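You operate a simulated robot arm through the tools that you are given. There is no shell and no other tool.

You run a simulated two-armed robot. Do the job below in one go: nothing can be reset, and whatever is moved stays where it is left.

Task
Move the 60 kg roller and white hinge into the blue tray.
Fine: they are locked in the silver rail; turn both red knobs free first and leave them so. Set down upright: what you pick out.
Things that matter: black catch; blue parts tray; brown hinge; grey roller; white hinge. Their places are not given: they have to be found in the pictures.

Only the result counts: the job must be done as asked and must still hold three seconds after the hand-in. Knocking over, shifting, dropping, spilling or breaking anything else fails it.

Robot
Two 7-joint arms with two-finger grippers on one trunk that stands fixed in place. Base frame: the origin is at the foot of the trunk, x ahead of it, y to its left, z up; the work surface is at about z = 760. Readings come in mm, rad, newtons and seconds.
The left shoulder is at [78, 151, 988], the right one opposite. With the tool pointing down near the work surface each hand reaches from about 320 to 800 mm from the base axis, measured 20 degrees to its own side. Payload 2.54 kg a hand.
The TCP of each hand is the grasp point between the finger pads, 30 mm short of the fingertips. In the tool frame z runs along the fingers and y along their closing line. The gripper opens to 116 mm; its body begins 95 mm behind the TCP.
Orientation is that of the tool frame in the base frame, as a unit quaternion [x, y, z, w]. With the fingers straight down and closing along the base's y, the tool's x points along the base's -x, its y along +y and its z along -z.

Tools
- The arms move only by the tool play_rows. It takes "left_series", "right_series" or both (then of equal length, played together; a hand with none holds still); each is a list of rows, each a list of 7 numbers: the shift along the tool's x, y, z in m, then the turn, a rotation vector about the tool's x, y, z in rad, then the gripper command, from -1 (shut) to 1 (fully open), values between in proportion. In form: [[x, y, z, rx, ry, rz, grip], ...]. A call has 1 to 20 rows; each row is the pose to reach, as a shift and turn from the pose commanded when the call began, along the tool's axes at that moment. Each row takes 0.2 s and may step no farther than 50 mm and 0.15 rad from the row before; otherwise, or with a gripper value out of range, the whole call is refused. A pose out of reach is approached as far as the arm can. The call stops where the force on the tool passes 40 N (or 10 N more than at its start, if that is more) or the arm is blocked; 0.2 s more then pass. The fingers move at their own pace (about 72 mm/s each) and stop on an object; they squeeze with about 26 N. The grip force told is the motor's: it shows also when the fingers shut on nothing. Time passes only in rows, and 0.2 s behind the last, so rows that repeat a pose let the fingers close. It gives the time, the measured TCP pose, the force on the tool (base axes), the opening and the grip force at its end, in the units of the frame above (readings bear some noise), with the torque about the TCP (base axes, N m) and any sound that the robot's microphone picked up.
- Cameras (640 x 400 px; columns grow to the right, rows downward): "scene" is now at [157.6, 10.8, 1136.4]; the picture's right is [0.11, -0.99, 0.00], its down [-0.32, -0.04, -0.95] and it looks along [0.94, 0.11, -0.32] (base axes); focal length 214 px, centre (320, 200). "left" rides on the left gripper at [69, 15, -122] in its tool frame; the picture's right is [-0.22, 0.98, 0.00], its down [-0.83, -0.18, -0.53] and it looks along [-0.52, -0.12, 0.85] (tool axes); focal length 251 px, centre (320, 200). "right" rides on the right gripper at [69, -15, -122] in its tool frame; the picture's right is [0.21, 0.98, 0.00], its down [-0.83, 0.18, -0.53] and it looks along [-0.52, 0.11, 0.85] (tool axes); focal length 251 px, centre (320, 200).
- camera(camera): a new picture of that camera. No time passes.
- raise_lower(by): slides the trunk up (or, below 0, down) by that many mm; the arms and the scene camera ride with it, the base frame stays. It gives what a move gives, with no picture.
- turn_head(pan, tilt): turns the head with the scene camera to pan (to the left, within 1.396 rad either way) and tilt (down, from -0.506 to 1.204), counted from straight ahead of the robot. It gives what a move gives.
- probe_pixels(camera, pixels): for up to 12 pixels [column, row] of the newest picture of that camera ("zoom" is the newest enlarged one), the place [x, y, z] in the base frame of the surface seen there, good to about 3 mm. No time passes.
- zoom(camera, box): a new picture of the part [left, top, right, bottom] of that camera's present view, enlarged. No time passes.
- sign_off(): hands the job in; it is judged then, once.

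Leave the grippers open and the arms clear of the work at the hand-in unless told otherwise.

The tools are called after "Request:" as name(argument=value, ...) on one line, values as JSON. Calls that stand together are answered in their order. play_rows: Moves the arms, as the interface text tells. Its arguments: {"type":"object","properties":{"left_series":{"type":"array"},"right_series":{"type":"array"}},"required":[]} The other tools are called the same way: raise_lower (by) moves the trunk up or down; turn_head (pan, tilt) turns the head that bears the scene camera; camera (camera) takes a picture; probe_pixels (camera, pixels) gives the place of the surface under pixels of a picture; zoom (camera, box) takes an enlarged picture of a part of a camera's view; sign_off () hands the job in.

At the start:

```text
clock: 0.0
left_ee_pos: [492.3, 308.2, 1086.1]
left_tool_rot: [-0.001, 1.0, 0.001, 0.0]
left_force: [0.0, 0.6, 0.5]
left_moment: [0.03, 0.05, -0.01]
left_finger_gap: 116.1
left_grasp_force: 0.1
right_ee_pos: [400.7, -71.7, 1093.6]
right_tool_rot: [0.001, 1.0, 0.001, 0.001]
right_force: [-0.2, 0.6, -0.3]
right_moment: [-0.02, 0.01, -0.02]
right_finger_gap: 116.0
right_grasp_force: 0.0
trunk travel left (down, up): [-225.0, 64.0]
head pan, tilt (commanded): [0.113, 0.33]
```

scene: 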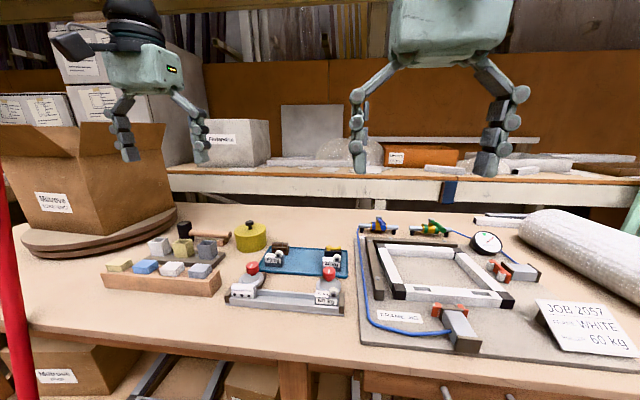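
right: 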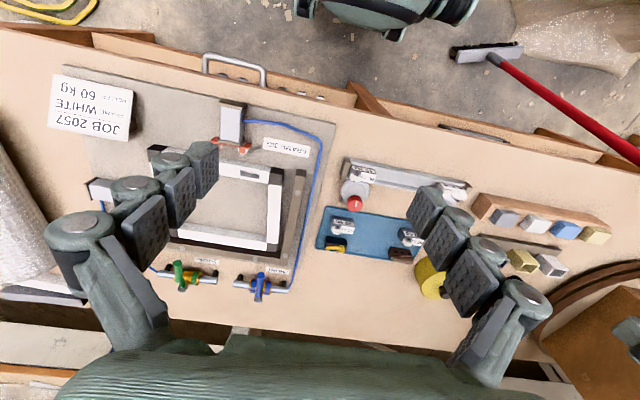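
left: 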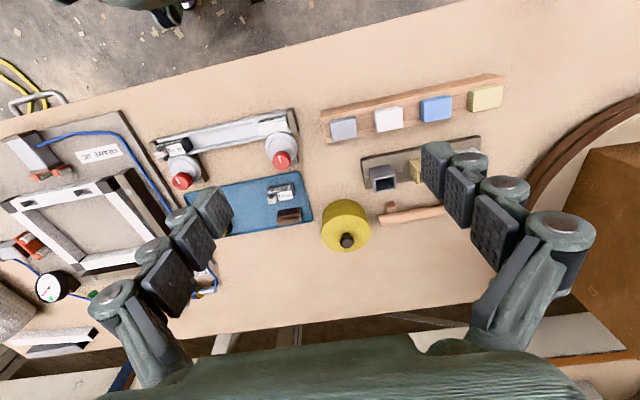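

I see a silver rail with two red knobs around scene pixels (285,290) and a blue tray behind it around (300,262). I'll enlarge that area in all three cameras first.

Request:
zoom(camera="scene", box=[210, 220, 370, 320])

Request:
zoom(camera="left", box=[140, 90, 330, 250])

Request:
zoom(camera="right", box=[300, 140, 480, 270])

```text
4.00 times, centred on (290, 270) of scene
```

zoom: 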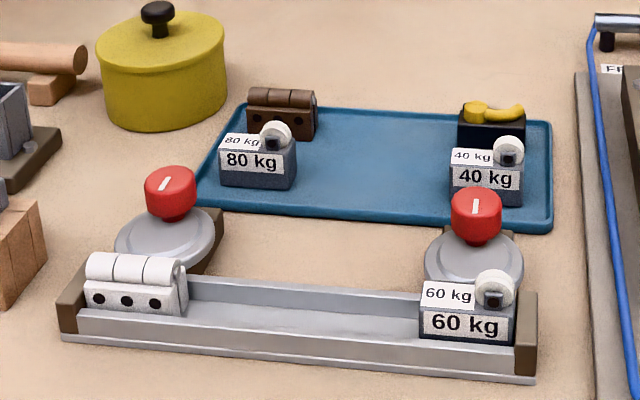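

```text
2.50 times, centred on (235, 170) of left
```

zoom: 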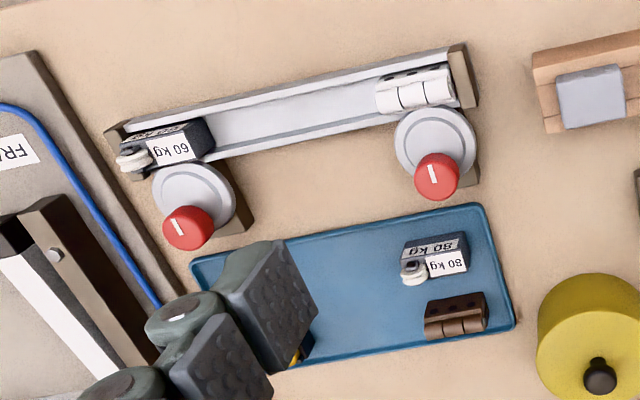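

```text
3.08 times, centred on (390, 205) of right
```

zoom: 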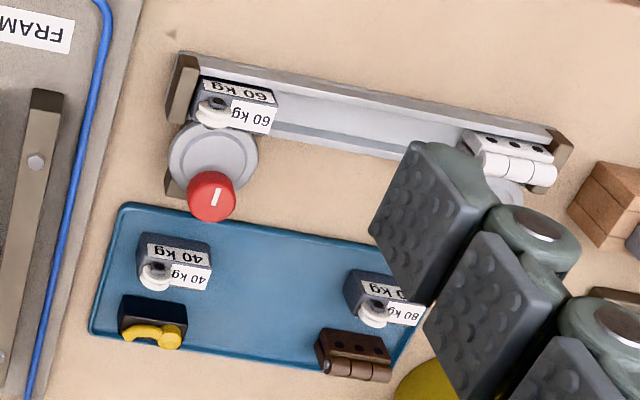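

The rail (front) holds the white hinge at its left end and the 60 kg roller at its right end, each next to a disc with a red knob. I'll aim the head down at them for a better view.

Request:
turn_head(pan=0.15, tilt=0.75)

Request:
camera(camera="scene")

```text
clock: 0.9
left_ee_pos: [492.9, 308.3, 1085.7]
left_tool_rot: [0.0, 1.0, 0.001, 0.0]
left_force: [0.7, -0.1, 0.4]
left_moment: [-0.01, -0.04, -0.01]
left_finger_gap: 115.9
left_grasp_force: 0.0
right_ee_pos: [401.5, -71.0, 1093.7]
right_tool_rot: [0.0, 1.0, 0.001, 0.001]
right_force: [0.4, -1.2, 0.4]
right_moment: [-0.01, 0.01, 0.0]
right_finger_gap: 116.1
right_grasp_force: 0.1
trunk travel left (down, up): [-225.0, 64.0]
head pan, tilt (commanded): [0.15, 0.75]
```

```text
taken
```

scene: 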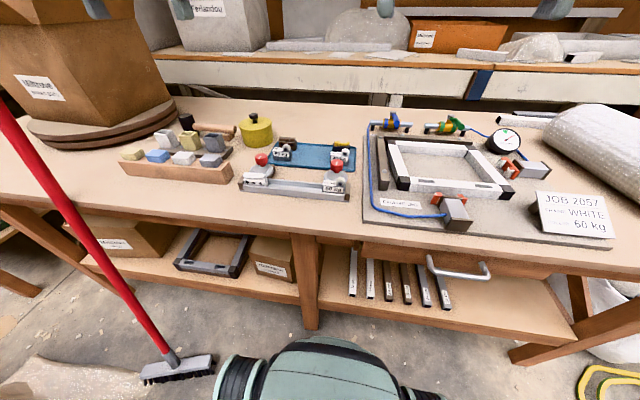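

Request:
zoom(camera="scene", box=[220, 110, 380, 210])

Request:
zoom(camera="scene", box=[500, 170, 640, 250])

Request:
zoom(camera="scene", box=[235, 130, 365, 205])

```text
4.00 times, centred on (300, 160) of scene
```

zoom: 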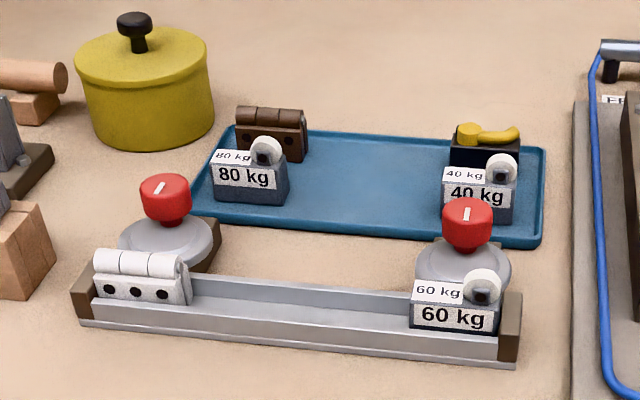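

```text
4.57 times, centred on (570, 210) of scene
```

zoom: 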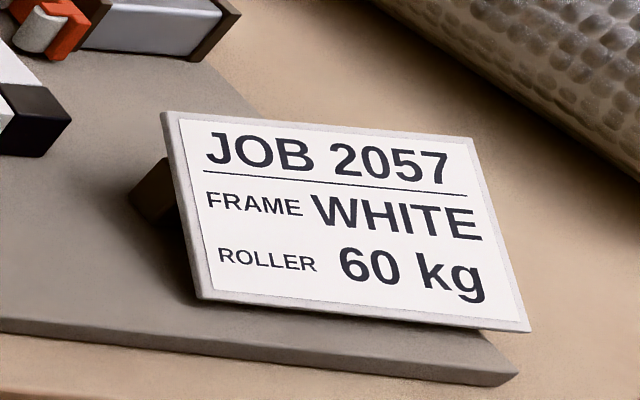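

```text
4.92 times, centred on (300, 168) of scene
```

zoom: 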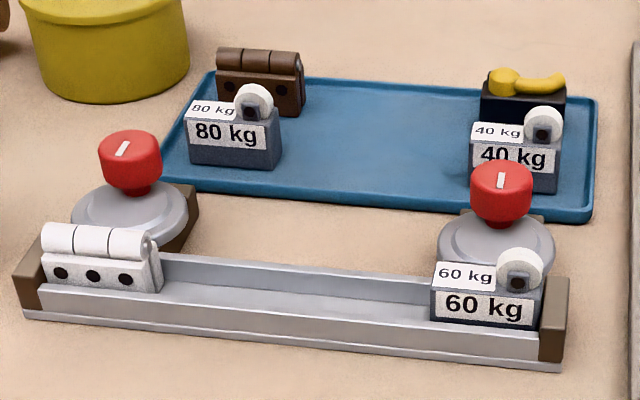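

I'll measure the key places in this enlarged picture: knob tops, white hinge top, 60 kg roller top, rail ends and tray corners.

Request:
probe_pixels(camera="zoom", pixels=[[128, 145], [502, 175], [96, 240], [152, 240], [46, 240], [470, 275], [520, 263], [482, 305], [30, 270], [555, 310], [210, 75], [595, 100]])

Request:
probe_pixels(camera="zoom", pixels=[[165, 183], [585, 215], [370, 150], [240, 65], [228, 130], [530, 80], [510, 155], [100, 210], [455, 240], [300, 310], [300, 285], [300, 265]])

```text
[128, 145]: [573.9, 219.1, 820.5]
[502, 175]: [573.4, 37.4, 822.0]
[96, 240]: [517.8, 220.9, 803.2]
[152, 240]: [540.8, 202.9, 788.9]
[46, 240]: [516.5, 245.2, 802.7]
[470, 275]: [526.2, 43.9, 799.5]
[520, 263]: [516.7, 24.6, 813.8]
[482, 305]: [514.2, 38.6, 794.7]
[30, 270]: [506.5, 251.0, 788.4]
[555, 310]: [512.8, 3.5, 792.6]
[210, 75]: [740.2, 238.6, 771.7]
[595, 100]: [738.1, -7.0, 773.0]
```

```text
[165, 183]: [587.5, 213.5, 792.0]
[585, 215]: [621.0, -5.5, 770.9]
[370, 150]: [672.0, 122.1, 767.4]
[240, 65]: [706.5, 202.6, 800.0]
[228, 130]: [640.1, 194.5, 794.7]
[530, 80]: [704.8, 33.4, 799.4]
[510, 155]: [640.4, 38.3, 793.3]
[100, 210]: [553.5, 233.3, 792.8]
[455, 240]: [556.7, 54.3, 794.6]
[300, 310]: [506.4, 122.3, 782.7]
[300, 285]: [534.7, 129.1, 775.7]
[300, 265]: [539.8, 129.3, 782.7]
```

Readings are clear: rail along y at x≈506–540, knobs near (574, 219) and (574, 37) with tops at z≈821. I'll lower both hands to about z=950 over the two ends to get close views of the discs and knob pointers.

Request:
play_rows(left_series=[[-0.0056, -0.0136, 0.0272, 0, 0, 0, 1], [-0.0112, -0.0272, 0.0544, 0, 0, 0, 1], [-0.0168, -0.0408, 0.0816, 0, 0, 0, 1], [-0.0224, -0.0544, 0.1088, 0, 0, 0, 1], [-0.028, -0.068, 0.136, 0, 0, 0, 1]], right_series=[[-0.024, 0.01, 0.029, 0, 0, 0, 1], [-0.048, 0.02, 0.057, 0, 0, 0, 1], [-0.072, 0.03, 0.086, 0, 0, 0, 1], [-0.096, 0.04, 0.114, 0, 0, 0, 1], [-0.119, 0.051, 0.143, 0, 0, 0, 1]])

Request:
camera(camera="left")

Request:
camera(camera="right")

```text
clock: 2.1
left_ee_pos: [518.9, 241.0, 947.9]
left_tool_rot: [0.0, 1.0, 0.0, 0.0]
left_force: [0.2, 0.0, -0.7]
left_moment: [-0.02, -0.02, -0.03]
left_finger_gap: 115.8
left_grasp_force: 0.1
right_ee_pos: [521.1, -18.2, 949.5]
right_tool_rot: [0.0, 1.0, 0.002, 0.001]
right_force: [-0.1, 0.1, 0.0]
right_moment: [0.0, 0.0, 0.02]
right_finger_gap: 115.8
right_grasp_force: 0.1
trunk travel left (down, up): [-225.0, 64.0]
head pan, tilt (commanded): [0.15, 0.75]
```

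```text
taken
```

left: 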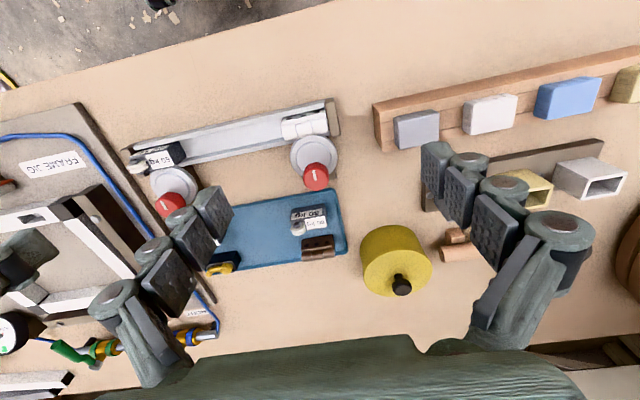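

```text
taken
```

right: 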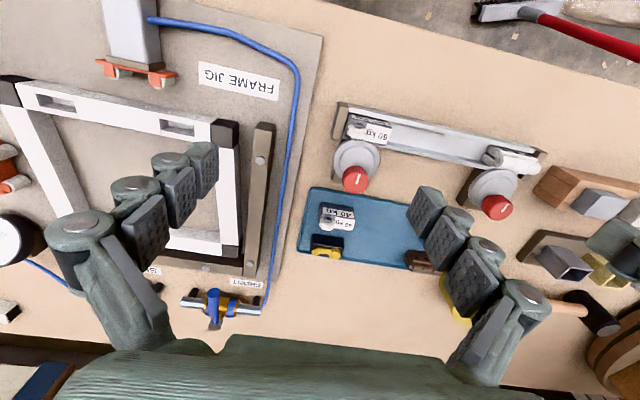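

Request:
zoom(camera="left", box=[110, 80, 350, 230])

Request:
zoom(camera="right", box=[320, 90, 560, 240])

Request:
zoom(camera="left", box=[270, 90, 350, 200])

Request:
zoom(camera="right", box=[320, 95, 410, 200])

```text
2.67 times, centred on (230, 155) of left
```

zoom: 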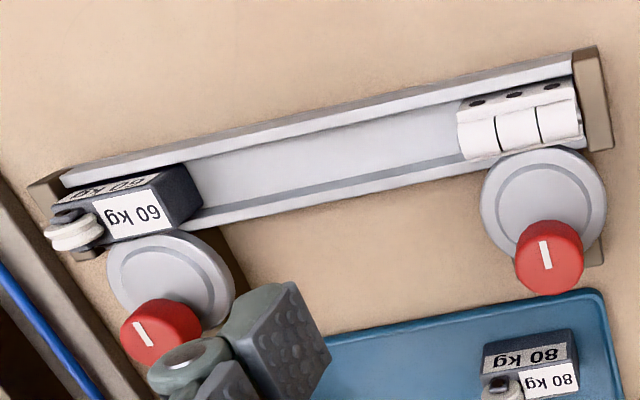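

```text
2.67 times, centred on (440, 165) of right
```

zoom: 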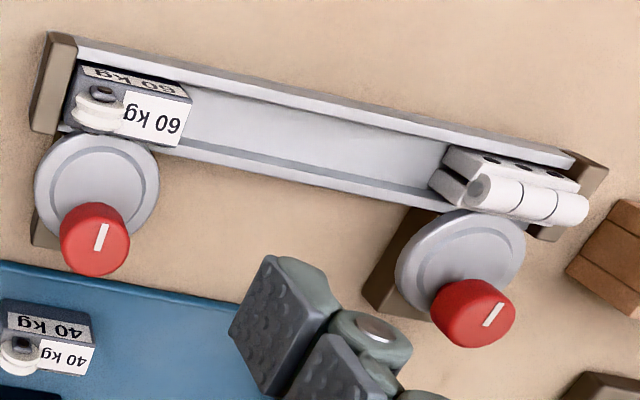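

```text
3.64 times, centred on (310, 145) of left
```

zoom: 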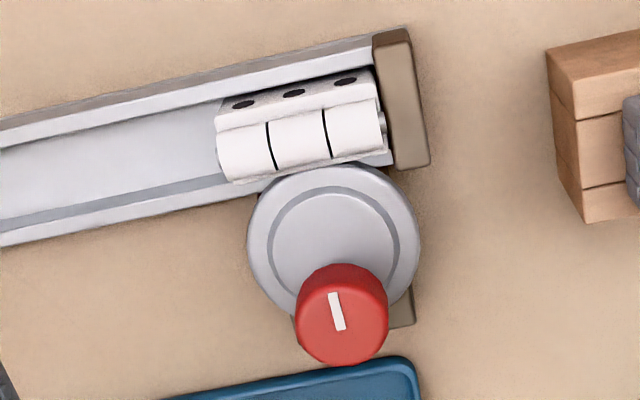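

```text
3.81 times, centred on (365, 148) of right
```

zoom: 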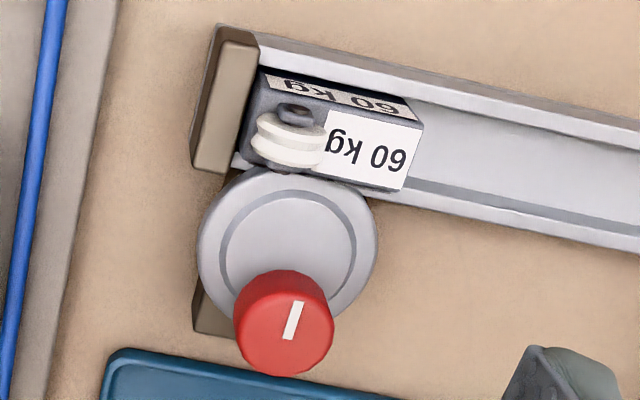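

I'll measure the right knob and disc outline in this last enlarged picture.

Request:
probe_pixels(camera="zoom", pixels=[[288, 312], [298, 302], [287, 335], [200, 250], [290, 175], [372, 240], [230, 300], [270, 230], [290, 145], [370, 150], [345, 105], [225, 90]])

Request:
probe_pixels(camera="right", pixels=[[355, 178], [496, 204], [340, 148], [330, 165], [377, 165], [360, 142], [365, 130], [380, 135], [350, 128], [515, 155], [503, 157], [530, 165]])

```text
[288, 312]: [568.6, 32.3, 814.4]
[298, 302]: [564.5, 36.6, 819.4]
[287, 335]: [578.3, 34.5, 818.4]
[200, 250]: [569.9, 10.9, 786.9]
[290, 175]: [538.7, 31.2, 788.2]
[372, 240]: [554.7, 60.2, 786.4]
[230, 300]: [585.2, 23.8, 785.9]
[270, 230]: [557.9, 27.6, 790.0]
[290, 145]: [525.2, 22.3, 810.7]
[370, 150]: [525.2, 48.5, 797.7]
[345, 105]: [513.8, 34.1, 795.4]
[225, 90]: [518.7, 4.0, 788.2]
```

```text
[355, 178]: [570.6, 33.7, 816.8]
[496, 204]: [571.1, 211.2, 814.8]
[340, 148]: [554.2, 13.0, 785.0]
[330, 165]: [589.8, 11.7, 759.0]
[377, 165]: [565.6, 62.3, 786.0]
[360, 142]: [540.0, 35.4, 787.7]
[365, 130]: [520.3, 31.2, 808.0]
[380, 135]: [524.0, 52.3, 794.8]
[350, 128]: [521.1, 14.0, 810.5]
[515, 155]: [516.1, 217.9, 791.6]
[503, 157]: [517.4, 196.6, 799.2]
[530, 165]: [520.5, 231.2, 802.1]
```

The discs are eccentric: the right disc's centre is near (562, 36) and its knob axis near (572, 35), so they overhang the rail. Before gripping, I want to see the finger shape and thickness, so I'll tilt the head up a bit.

Request:
turn_head(pan=0.15, tilt=0.5)

Request:
camera(camera="scene")

Request:
zoom(camera="scene", box=[180, 20, 440, 180])

```text
clock: 2.9
left_ee_pos: [519.2, 241.3, 949.5]
left_tool_rot: [-0.001, 1.0, 0.0, 0.0]
left_force: [0.8, 0.4, 0.0]
left_moment: [0.01, -0.02, 0.01]
left_finger_gap: 116.0
left_grasp_force: 0.0
right_ee_pos: [521.5, -17.5, 949.2]
right_tool_rot: [0.001, 1.0, 0.001, 0.001]
right_force: [-0.6, -0.3, -0.1]
right_moment: [-0.03, -0.02, -0.01]
right_finger_gap: 116.0
right_grasp_force: 0.0
trunk travel left (down, up): [-225.0, 64.0]
head pan, tilt (commanded): [0.15, 0.499]
```

```text
taken
```

scene: 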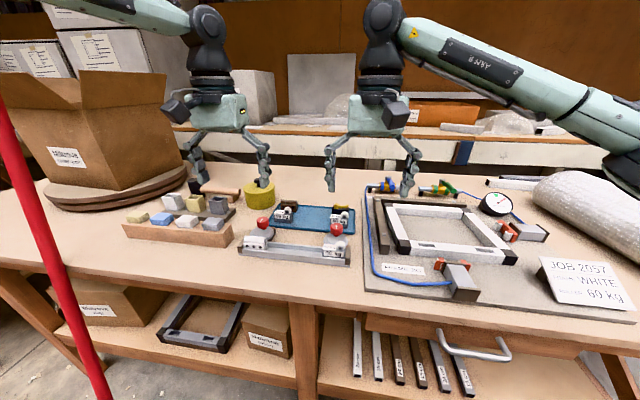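

```text
2.46 times, centred on (310, 100) of scene
```

zoom: 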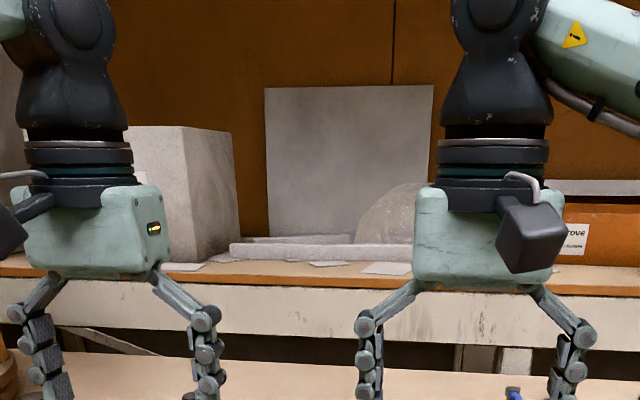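

I'll zoom on the right hand's fingertips and measure their thickness.

Request:
zoom(camera="scene", box=[310, 110, 440, 210])

```text
4.00 times, centred on (375, 160) of scene
```

zoom: 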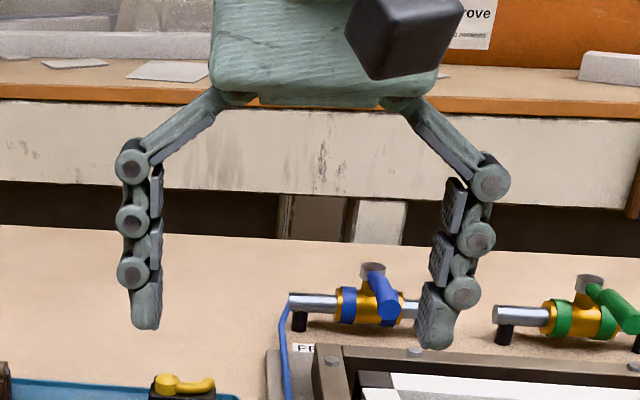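

Fingertips look about 13 mm thick at the lowest 17 mm, about 21 mm with knuckles. Now I'll tilt back down and enlarge each knob strongly to fix its axis precisely.

Request:
turn_head(pan=0.25, tilt=0.7)

Request:
zoom(camera="scene", box=[265, 150, 325, 195])

Request:
camera(camera="scene")

```text
clock: 3.6
left_ee_pos: [518.0, 239.3, 949.2]
left_tool_rot: [-0.001, 1.0, 0.0, -0.001]
left_force: [-0.5, 0.3, 0.5]
left_moment: [-0.02, 0.01, -0.02]
left_finger_gap: 116.1
left_grasp_force: 0.0
right_ee_pos: [521.3, -18.3, 949.3]
right_tool_rot: [0.0, 1.0, 0.0, 0.001]
right_force: [0.7, -0.5, -0.3]
right_moment: [0.01, 0.01, 0.0]
right_finger_gap: 116.1
right_grasp_force: 0.0
trunk travel left (down, up): [-225.0, 64.0]
head pan, tilt (commanded): [0.25, 0.7]
```

```text
8.89 times, centred on (295, 172) of scene
```

zoom: 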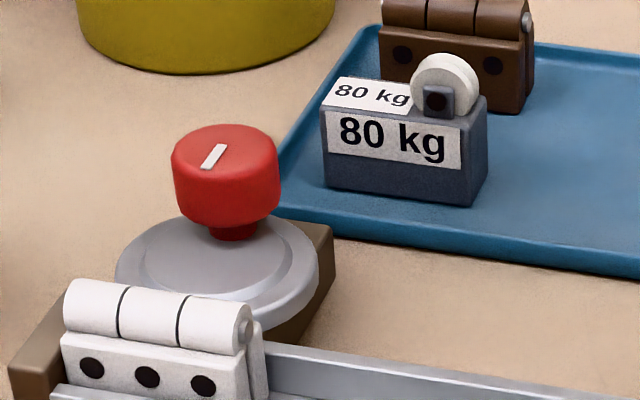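

```text
taken
```

scene: 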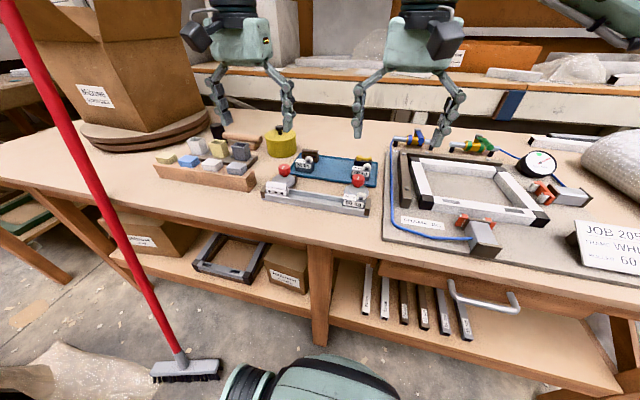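

I'll enlarge each knob even more to read the pointer and axis.

Request:
zoom(camera="scene", box=[276, 160, 300, 175])

Request:
probe_pixels(camera="zoom", pixels=[[240, 150], [170, 150], [320, 150], [240, 110], [240, 190], [130, 150], [360, 150], [200, 120], [280, 120], [300, 180], [180, 190], [240, 260]])

Request:
zoom(camera="scene", box=[346, 170, 370, 185])

Request:
probe_pixels(camera="zoom", pixels=[[320, 150], [250, 150], [390, 150], [320, 110], [320, 190], [200, 150], [430, 150], [280, 120], [360, 120], [380, 180], [260, 190], [320, 260]])

```text
16.00 times, centred on (288, 168) of scene
```

zoom: 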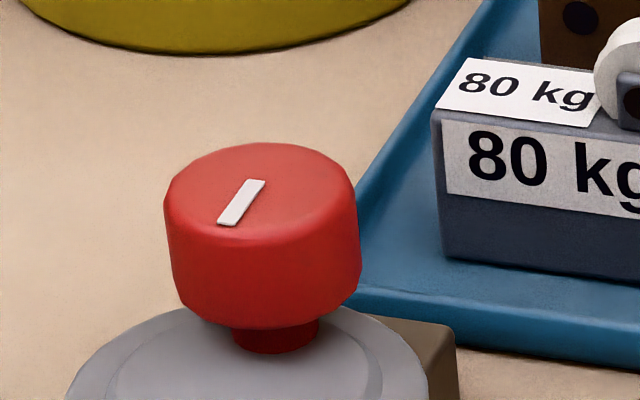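

```text
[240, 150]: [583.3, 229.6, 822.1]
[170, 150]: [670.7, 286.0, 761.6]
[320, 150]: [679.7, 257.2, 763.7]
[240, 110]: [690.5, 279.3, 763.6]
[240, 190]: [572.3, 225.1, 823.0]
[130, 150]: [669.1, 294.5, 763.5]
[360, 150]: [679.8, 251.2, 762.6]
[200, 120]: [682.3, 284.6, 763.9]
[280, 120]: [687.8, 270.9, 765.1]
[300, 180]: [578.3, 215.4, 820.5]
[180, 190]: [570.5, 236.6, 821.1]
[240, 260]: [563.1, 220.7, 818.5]
```

```text
16.00 times, centred on (358, 178) of scene
```

zoom: 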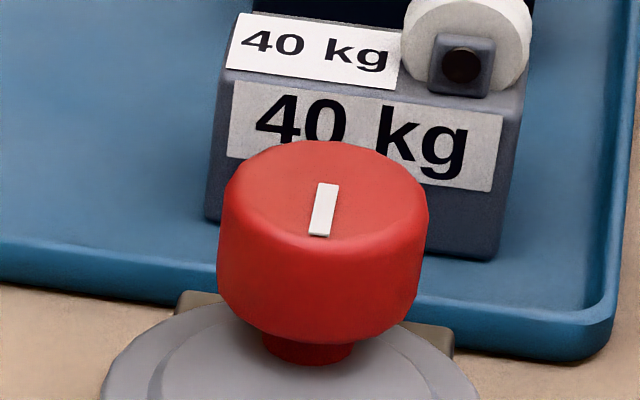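

```text
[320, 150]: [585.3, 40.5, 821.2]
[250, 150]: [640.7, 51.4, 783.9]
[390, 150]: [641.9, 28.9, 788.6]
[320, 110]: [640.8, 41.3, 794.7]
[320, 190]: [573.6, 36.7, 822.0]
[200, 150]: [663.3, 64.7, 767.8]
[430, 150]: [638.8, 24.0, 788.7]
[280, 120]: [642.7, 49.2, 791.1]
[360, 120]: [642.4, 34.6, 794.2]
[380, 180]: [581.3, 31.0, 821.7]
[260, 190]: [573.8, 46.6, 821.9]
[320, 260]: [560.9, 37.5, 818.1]
```

Both pointers point along x toward the rail (toward −x from the centre). I'll cross-check the knob positions with each hand's own camera.

Request:
zoom(camera="left", box=[292, 150, 340, 195])

Request:
probe_pixels(camera="zoom", pixels=[[320, 200], [360, 240], [400, 200], [320, 260], [380, 280], [300, 280], [420, 260]])

Request:
zoom(camera="right", box=[332, 155, 380, 200])

Request:
probe_pixels(camera="zoom", pixels=[[320, 200], [280, 240], [240, 200], [320, 260], [260, 280], [340, 280], [220, 260]])

```text
8.89 times, centred on (316, 172) of left
```

zoom: 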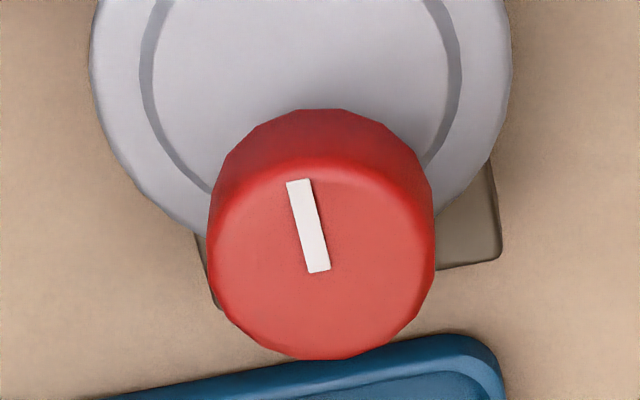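

```text
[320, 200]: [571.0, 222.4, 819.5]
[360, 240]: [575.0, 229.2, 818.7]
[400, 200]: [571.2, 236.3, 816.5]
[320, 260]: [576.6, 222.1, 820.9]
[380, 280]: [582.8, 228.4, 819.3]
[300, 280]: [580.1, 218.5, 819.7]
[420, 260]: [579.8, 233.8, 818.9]
```

```text
8.89 times, centred on (356, 178) of right
```

zoom: 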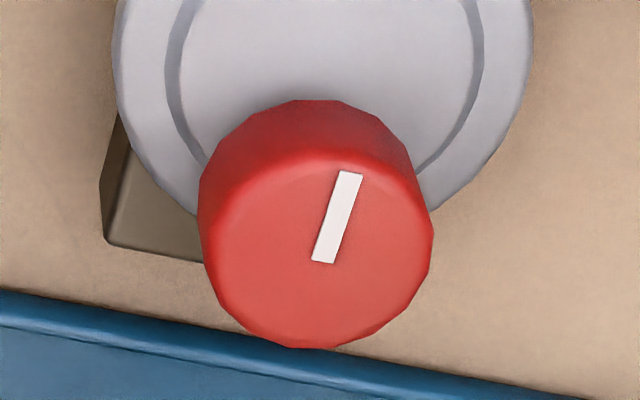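

```text
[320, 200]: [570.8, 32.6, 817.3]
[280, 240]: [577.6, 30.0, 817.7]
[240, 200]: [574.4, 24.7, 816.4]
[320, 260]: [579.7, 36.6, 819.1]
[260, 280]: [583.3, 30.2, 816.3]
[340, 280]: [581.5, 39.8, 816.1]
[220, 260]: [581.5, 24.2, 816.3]
```

Ray estimates: left knob axis ≈ (575.5, 221.5), right ≈ (575.5, 36), tops z≈821, diameter ≈ 29 mm. I'll start with the right knob: bring the right hand above it at z≈880, turned +0.7 rad, opening about 46 mm.

Request:
play_rows(right_series=[[-0.011, 0.011, 0.01, 0, 0, 0.14, 0.2], [-0.022, 0.022, 0.025, 0, 0, 0.28, -0.1], [-0.033, 0.033, 0.04, 0, 0, 0.42, -0.2], [-0.044, 0.044, 0.055, 0, 0, 0.56, -0.2], [-0.0542, 0.054, 0.069, 0, 0, 0.7, -0.2], [-0.0542, 0.054, 0.069, 0, 0, 0.7, -0.2]])

Request:
camera(camera="right")

Request:
zoom(camera="scene", box=[310, 110, 406, 216])

```text
clock: 5.0
left_ee_pos: [518.8, 241.0, 949.4]
left_tool_rot: [-0.001, 1.0, 0.0, 0.0]
left_force: [-0.3, -0.6, 0.5]
left_moment: [0.02, -0.03, 0.01]
left_finger_gap: 116.0
left_grasp_force: 0.2
right_ee_pos: [575.9, 35.5, 881.0]
right_tool_rot: [0.344, 0.939, 0.0, 0.0]
right_force: [-0.3, 0.4, -0.1]
right_moment: [0.0, 0.01, -0.03]
right_finger_gap: 46.6
right_grasp_force: 0.0
trunk travel left (down, up): [-225.0, 64.0]
head pan, tilt (commanded): [0.25, 0.7]
```

```text
taken
```

right: 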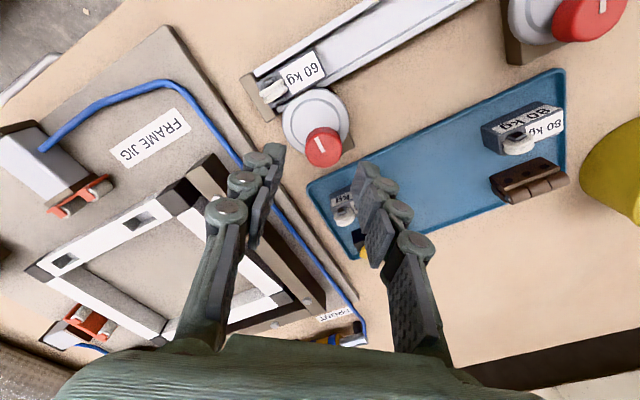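

```text
3.77 times, centred on (358, 163) of scene
```

zoom: 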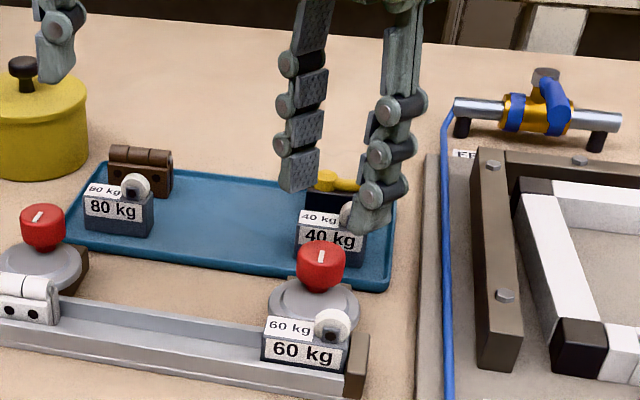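

The right hand hangs above the knob at (322,147) in its own picture; the expected TCP-axis point at knob height is (320,152). I'll enlarge to check centring.

Request:
zoom(camera="right", box=[280, 110, 368, 165])

```text
7.27 times, centred on (324, 138) of right
```

zoom: 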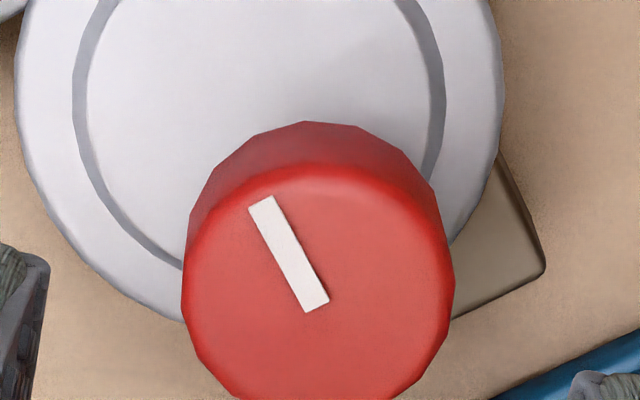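

Knob centre lies about (+2.3, +2.1) mm off in tool axes, so at about (575.5, 38). I'll correct that and descend to TCP z≈827 so the tips (≈797) surround the knob head but stay above the disc.

Request:
play_rows(right_series=[[0.0019, 0.0017, 0.0, 0, 0, 0, -0.2], [0.0019, 0.0017, 0.02, 0, 0, 0, -0.2], [0.0019, 0.0017, 0.04, 0, 0, 0, -0.2], [0.0019, 0.0017, 0.054, 0, 0, 0, -0.2], [0.0019, 0.0017, 0.054, 0, 0, 0, -0.2]])

Request:
camera(camera="right")

Request:
zoom(camera="scene", box=[326, 150, 390, 214])

```text
clock: 6.2
left_ee_pos: [518.0, 241.0, 948.7]
left_tool_rot: [-0.001, 1.0, -0.001, 0.0]
left_force: [0.0, 0.0, 0.1]
left_moment: [-0.01, 0.0, 0.03]
left_finger_gap: 115.9
left_grasp_force: 0.0
right_ee_pos: [575.6, 36.9, 827.9]
right_tool_rot: [0.344, 0.939, 0.001, 0.001]
right_force: [-0.5, 0.0, -0.3]
right_moment: [-0.02, 0.0, 0.0]
right_finger_gap: 46.5
right_grasp_force: 0.2
trunk travel left (down, up): [-225.0, 64.0]
head pan, tilt (commanded): [0.25, 0.7]
```

```text
taken
```

right: 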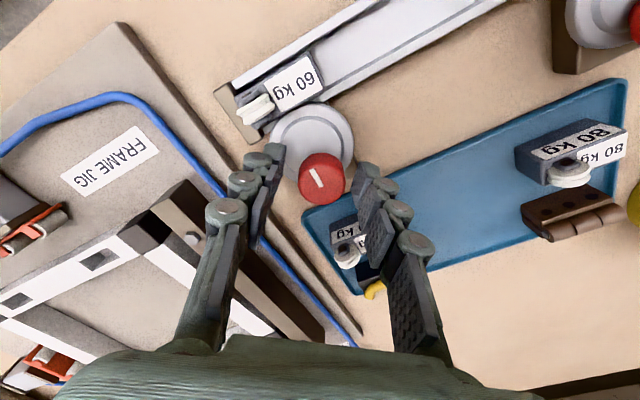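

```text
6.25 times, centred on (358, 182) of scene
```

zoom: 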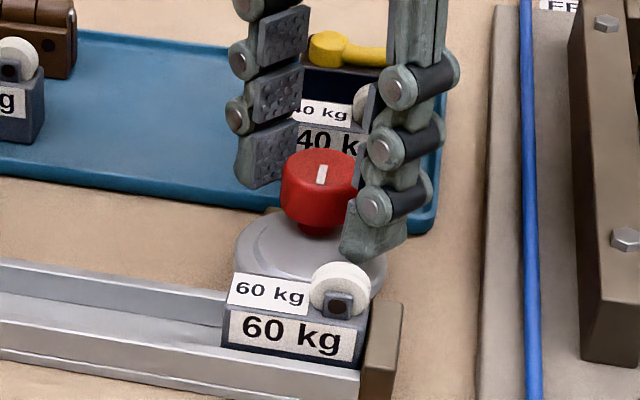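

The knob head sits between the fingertips. Now close on it, holding the pose.

Request:
play_rows(right_series=[[0, 0, 0, 0, 0, 0, -1], [0, 0, 0, 0, 0, 0, -1]])

Request:
zoom(camera="scene", box=[326, 150, 390, 214])

```text
clock: 6.8
left_ee_pos: [519.9, 240.6, 948.6]
left_tool_rot: [-0.001, 1.0, -0.001, 0.0]
left_force: [0.0, 0.9, -0.3]
left_moment: [-0.01, 0.02, -0.02]
left_finger_gap: 115.8
left_grasp_force: 0.1
right_ee_pos: [576.6, 38.6, 828.7]
right_tool_rot: [0.343, 0.939, 0.003, 0.0]
right_force: [10.4, 10.0, -1.7]
right_moment: [0.45, -0.55, -0.02]
right_finger_gap: 29.3
right_grasp_force: 45.1
trunk travel left (down, up): [-225.0, 64.0]
head pan, tilt (commanded): [0.25, 0.7]
```

```text
6.25 times, centred on (358, 182) of scene
```

zoom: 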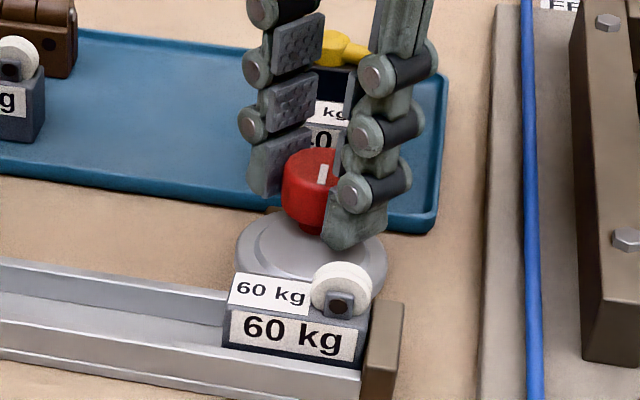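

Gripped at 29.3 mm; a 14 N side force shows the knob is about 2 mm further along tool +y. I'll relieve that and turn −0.3 rad (counter-clockwise from above), watching the torque.

Request:
play_rows(right_series=[[0, 0.002, 0, 0, 0, 0, -1], [0, 0.002, 0, 0, 0, -0.1, -1], [0, 0.002, 0, 0, 0, -0.2, -1], [0, 0.002, 0, 0, 0, -0.3, -1]])

Request:
zoom(camera="scene", box=[326, 150, 390, 214])

```text
clock: 7.8
left_ee_pos: [518.9, 241.2, 948.8]
left_tool_rot: [-0.001, 1.0, 0.0, 0.001]
left_force: [-0.3, -0.3, 0.6]
left_moment: [0.03, 0.03, 0.01]
left_finger_gap: 116.0
left_grasp_force: 0.0
right_ee_pos: [574.4, 38.7, 827.3]
right_tool_rot: [0.199, 0.98, 0.0, 0.0]
right_force: [-0.2, 0.7, -0.8]
right_moment: [0.06, 0.05, -0.83]
right_finger_gap: 28.7
right_grasp_force: 45.0
trunk travel left (down, up): [-225.0, 64.0]
head pan, tilt (commanded): [0.25, 0.7]
```

```text
6.25 times, centred on (358, 182) of scene
```

zoom: 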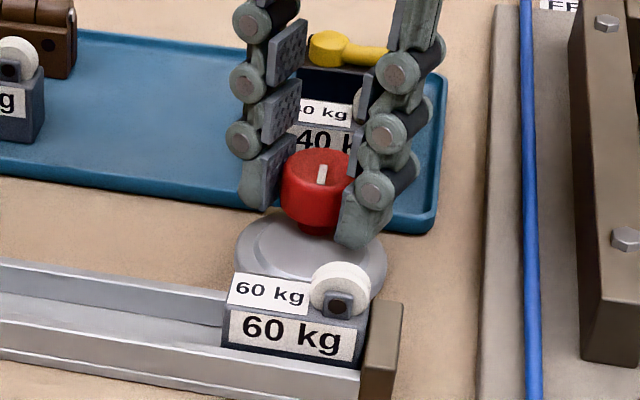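

The knob pointer did not move and the torque rose to −0.83 N·m, so it slipped: counter-clockwise is blocked. I'll test clockwise with the same grip (+0.3 rad).

Request:
play_rows(right_series=[[0, 0, 0, 0, 0, 0.1, -1], [0, 0, 0, 0, 0, 0.2, -1], [0, 0, 0, 0, 0, 0.3, -1]])

Request:
zoom(camera="scene", box=[326, 150, 390, 214])

```text
clock: 8.6
left_ee_pos: [517.8, 241.3, 949.4]
left_tool_rot: [0.0, 1.0, 0.0, 0.0]
left_force: [-0.3, 0.2, -0.2]
left_moment: [0.01, -0.02, 0.01]
left_finger_gap: 116.1
left_grasp_force: 0.0
right_ee_pos: [574.6, 39.6, 827.5]
right_tool_rot: [0.343, 0.939, 0.001, -0.001]
right_force: [-0.3, 5.6, -3.5]
right_moment: [-0.08, -0.03, 0.05]
right_finger_gap: 28.5
right_grasp_force: 45.1
trunk travel left (down, up): [-225.0, 64.0]
head pan, tilt (commanded): [0.25, 0.7]
```

```text
6.25 times, centred on (358, 182) of scene
```

zoom: 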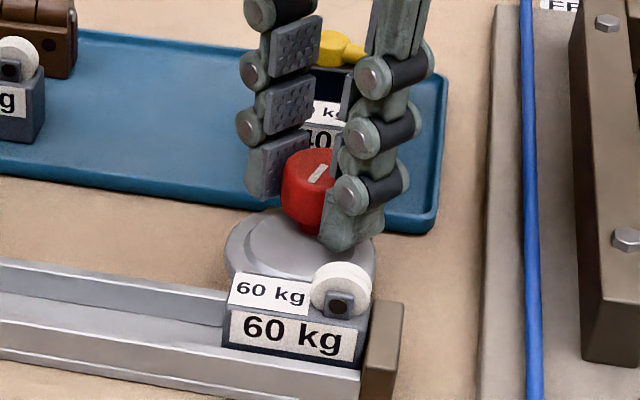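

Clockwise works: the pointer and the eccentric disc moved, with low torque. I'll open to 46 mm, swing the hand back to −0.7 rad and re-grip for a long clockwise stroke.

Request:
play_rows(right_series=[[0, 0, 0, 0, 0, 0, -0.2], [0, 0, 0, 0, 0, 0, -0.2], [0, 0, 0, 0, 0, -0.14, -0.2], [0, 0, 0, 0, 0, -0.28, -0.2], [0, 0, 0, 0, 0, -0.42, -0.2], [0, 0, 0, 0, 0, -0.56, -0.2], [0, 0, 0, 0, 0, -0.7, -0.2], [0, 0, 0, 0, 0, -0.84, -0.2], [0, 0, 0, 0, 0, -0.98, -0.2], [0, 0, 0, 0, 0, -1.12, -0.2], [0, 0, 0, 0, 0, -1.26, -0.2], [0, 0, 0, 0, 0, -1.4, -0.2], [0, 0, 0, 0, 0, -1.4, -0.2]])

Request:
zoom(camera="scene", box=[326, 150, 390, 214])

Request:
camera(camera="right")

```text
clock: 11.4
left_ee_pos: [518.4, 240.7, 948.6]
left_tool_rot: [-0.001, 1.0, 0.0, 0.0]
left_force: [-0.8, -0.5, 0.1]
left_moment: [0.0, 0.0, 0.0]
left_finger_gap: 115.9
left_grasp_force: 0.1
right_ee_pos: [577.5, 37.2, 828.9]
right_tool_rot: [-0.343, 0.939, 0.001, 0.0]
right_force: [0.5, 1.4, -1.0]
right_moment: [-0.01, -0.02, 0.0]
right_finger_gap: 46.4
right_grasp_force: 0.0
trunk travel left (down, up): [-225.0, 64.0]
head pan, tilt (commanded): [0.25, 0.7]
```

```text
6.25 times, centred on (358, 182) of scene
```

zoom: 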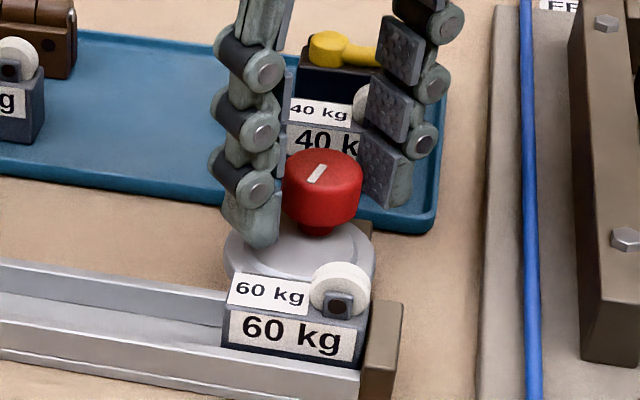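

```text
taken
```

right: 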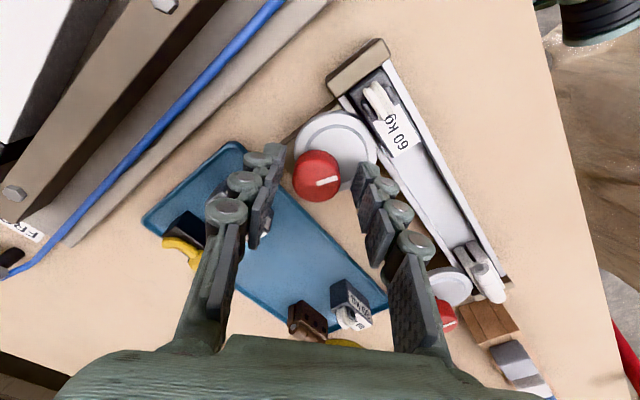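

Hand now at −0.7 rad around the knob. I'll check centring along the tool x direction with an enlarged view.

Request:
zoom(camera="right", box=[272, 140, 368, 210])

```text
5.71 times, centred on (320, 175) of right
```

zoom: 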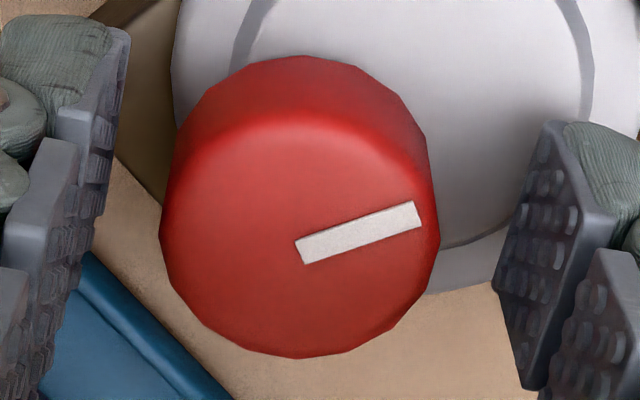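

I'll nudge −1.5 mm in tool y and +1 mm in tool x, then close and read the side force.

Request:
play_rows(right_series=[[0.001, -0.0015, 0, 0, 0, 0, -0.2], [0.001, -0.0015, 0, 0, 0, 0, -1], [0.001, -0.0015, 0, 0, 0, 0, -1]])

```text
clock: 12.2
left_ee_pos: [519.2, 240.5, 949.2]
left_tool_rot: [0.0, 1.0, 0.0, 0.0]
left_force: [-0.6, 0.4, -0.7]
left_moment: [-0.01, 0.0, 0.0]
left_finger_gap: 115.6
left_grasp_force: 0.1
right_ee_pos: [577.3, 35.1, 827.5]
right_tool_rot: [-0.341, 0.94, 0.001, 0.001]
right_force: [3.7, -2.1, -0.6]
right_moment: [-0.15, -0.07, -0.01]
right_finger_gap: 28.7
right_grasp_force: 44.7
trunk travel left (down, up): [-225.0, 64.0]
head pan, tilt (commanded): [0.25, 0.7]
```

Only about 4 N side force – well centred. Now a clockwise stroke of +1.4 rad.

Request:
play_rows(right_series=[[0, -0.0005, 0, 0, 0, 0.12, -1], [0, -0.0005, 0, 0, 0, 0.24, -1], [0, -0.0005, 0, 0, 0, 0.36, -1], [0, -0.0005, 0, 0, 0, 0.48, -1], [0, -0.0005, 0, 0, 0, 0.6, -1], [0, -0.0005, 0, 0, 0, 0.72, -1], [0, -0.0005, 0, 0, 0, 0.84, -1], [0, -0.0005, 0, 0, 0, 0.96, -1]])

Request:
zoom(camera="scene", box=[326, 150, 390, 214])

```text
clock: 14.0
left_ee_pos: [518.9, 240.1, 949.7]
left_tool_rot: [-0.001, 1.0, 0.0, 0.001]
left_force: [0.0, 0.4, -0.5]
left_moment: [0.01, -0.01, -0.01]
left_finger_gap: 115.9
left_grasp_force: 0.0
right_ee_pos: [575.9, 38.2, 827.4]
right_tool_rot: [0.131, 0.991, 0.002, -0.001]
right_force: [-13.0, 7.3, -7.7]
right_moment: [0.32, 0.72, 0.01]
right_finger_gap: 28.7
right_grasp_force: 44.9
trunk travel left (down, up): [-225.0, 64.0]
head pan, tilt (commanded): [0.25, 0.7]
```

```text
6.25 times, centred on (358, 182) of scene
```

zoom: 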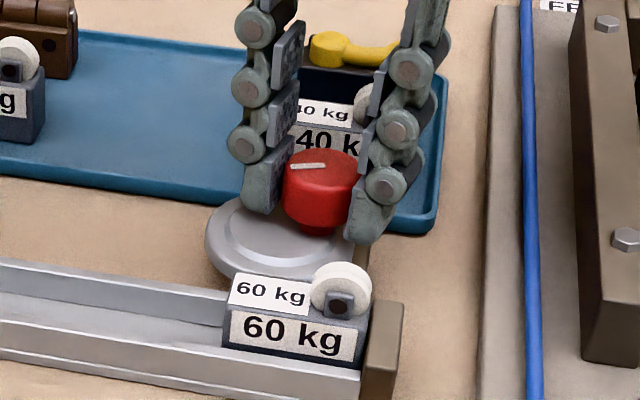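

The pointer now points to +y (about 80° turned), disc swung toward +y. No stop felt yet; I'll relieve the side force and carry on clockwise another 0.45 rad.

Request:
play_rows(right_series=[[0.0017, 0.0006, 0, 0, 0, 0.0, -1], [0.0017, 0.0006, 0, 0, 0, 0.12, -1], [0.0017, 0.0006, 0, 0, 0, 0.24, -1], [0.0017, 0.0006, 0, 0, 0, 0.36, -1], [0.0017, 0.0006, 0, 0, 0, 0.45, -1]])

Request:
zoom(camera="scene", box=[326, 150, 390, 214])

```text
clock: 15.2
left_ee_pos: [518.8, 241.6, 947.6]
left_tool_rot: [0.0, 1.0, -0.001, 0.0]
left_force: [-0.7, -0.1, -0.6]
left_moment: [0.03, -0.04, 0.02]
left_finger_gap: 116.1
left_grasp_force: 0.0
right_ee_pos: [577.0, 38.3, 827.4]
right_tool_rot: [0.349, 0.937, 0.002, 0.001]
right_force: [7.1, 16.9, -6.0]
right_moment: [0.22, -0.22, 0.64]
right_finger_gap: 28.8
right_grasp_force: 44.5
trunk travel left (down, up): [-225.0, 64.0]
head pan, tilt (commanded): [0.25, 0.7]
```

```text
6.25 times, centred on (358, 182) of scene
```

zoom: 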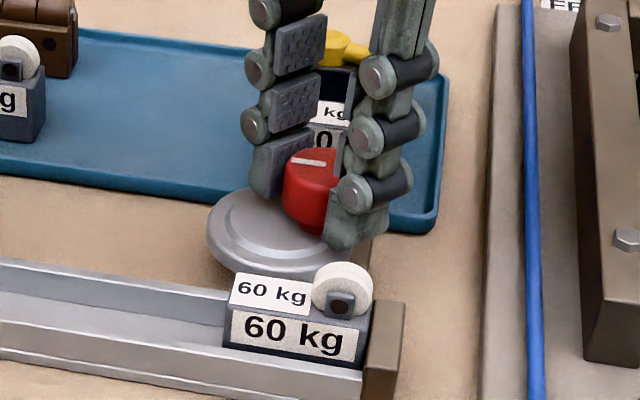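

Torque rose to +0.64 N·m: it is at its stop with the pointer at about 90–95°. I'll open to 46 mm, lift straight up, and look whether it stays.

Request:
play_rows(right_series=[[0, 0.001, 0, 0, 0, 0, -0.2], [0, 0.001, 0, 0, 0, 0, -0.2], [0, 0.001, -0.02, 0, 0, 0, -0.2], [0, 0.001, -0.05, 0, 0, 0, -0.2], [0, 0.001, -0.08, 0, 0, 0, 0]])

Request:
camera(camera="right")

Request:
zoom(camera="scene", box=[326, 150, 390, 214])

```text
clock: 16.4
left_ee_pos: [518.7, 240.5, 948.2]
left_tool_rot: [0.0, 1.0, 0.001, 0.0]
left_force: [-0.1, 0.4, 0.6]
left_moment: [0.0, 0.0, -0.03]
left_finger_gap: 115.7
left_grasp_force: 0.1
right_ee_pos: [575.3, 37.4, 908.2]
right_tool_rot: [0.348, 0.937, 0.001, 0.001]
right_force: [0.6, -0.7, 0.0]
right_moment: [0.02, 0.02, 0.0]
right_finger_gap: 58.0
right_grasp_force: 0.0
trunk travel left (down, up): [-225.0, 64.0]
head pan, tilt (commanded): [0.25, 0.7]
```

```text
taken
```

right: 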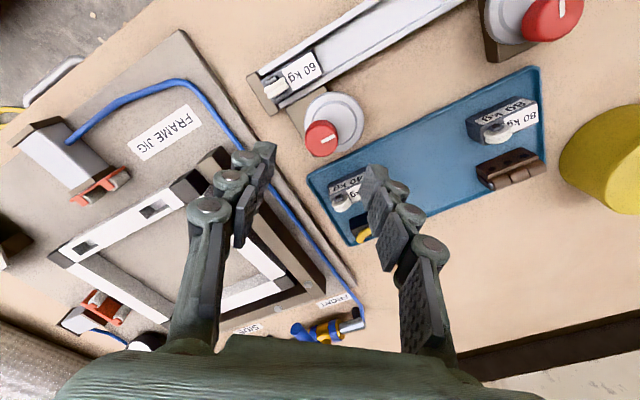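

```text
6.25 times, centred on (358, 182) of scene
```

zoom: 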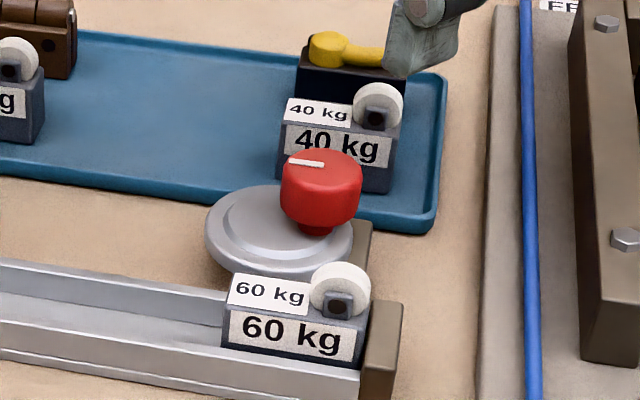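

The right knob stays turned. I'll zoom on the disc–roller gap, and on the left knob with the left camera.

Request:
zoom(camera="right", box=[250, 50, 378, 160])

Request:
zoom(camera="left", box=[110, 80, 350, 230])

```text
3.64 times, centred on (314, 105) of right
```

zoom: 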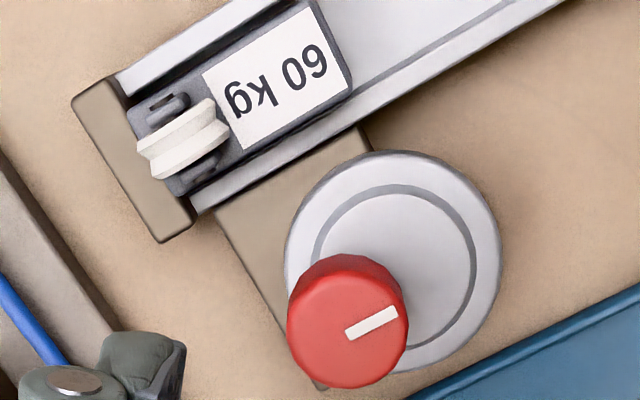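

```text
2.67 times, centred on (230, 155) of left
```

zoom: 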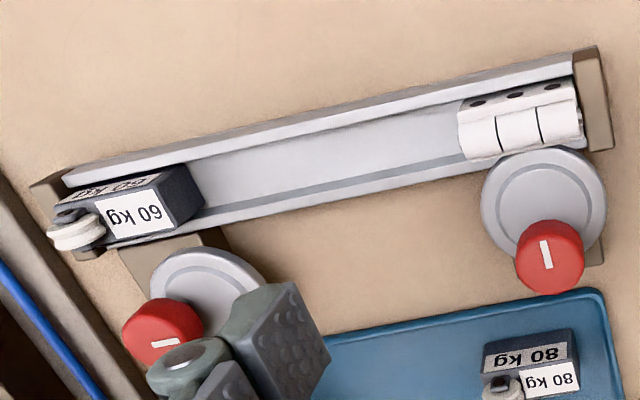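

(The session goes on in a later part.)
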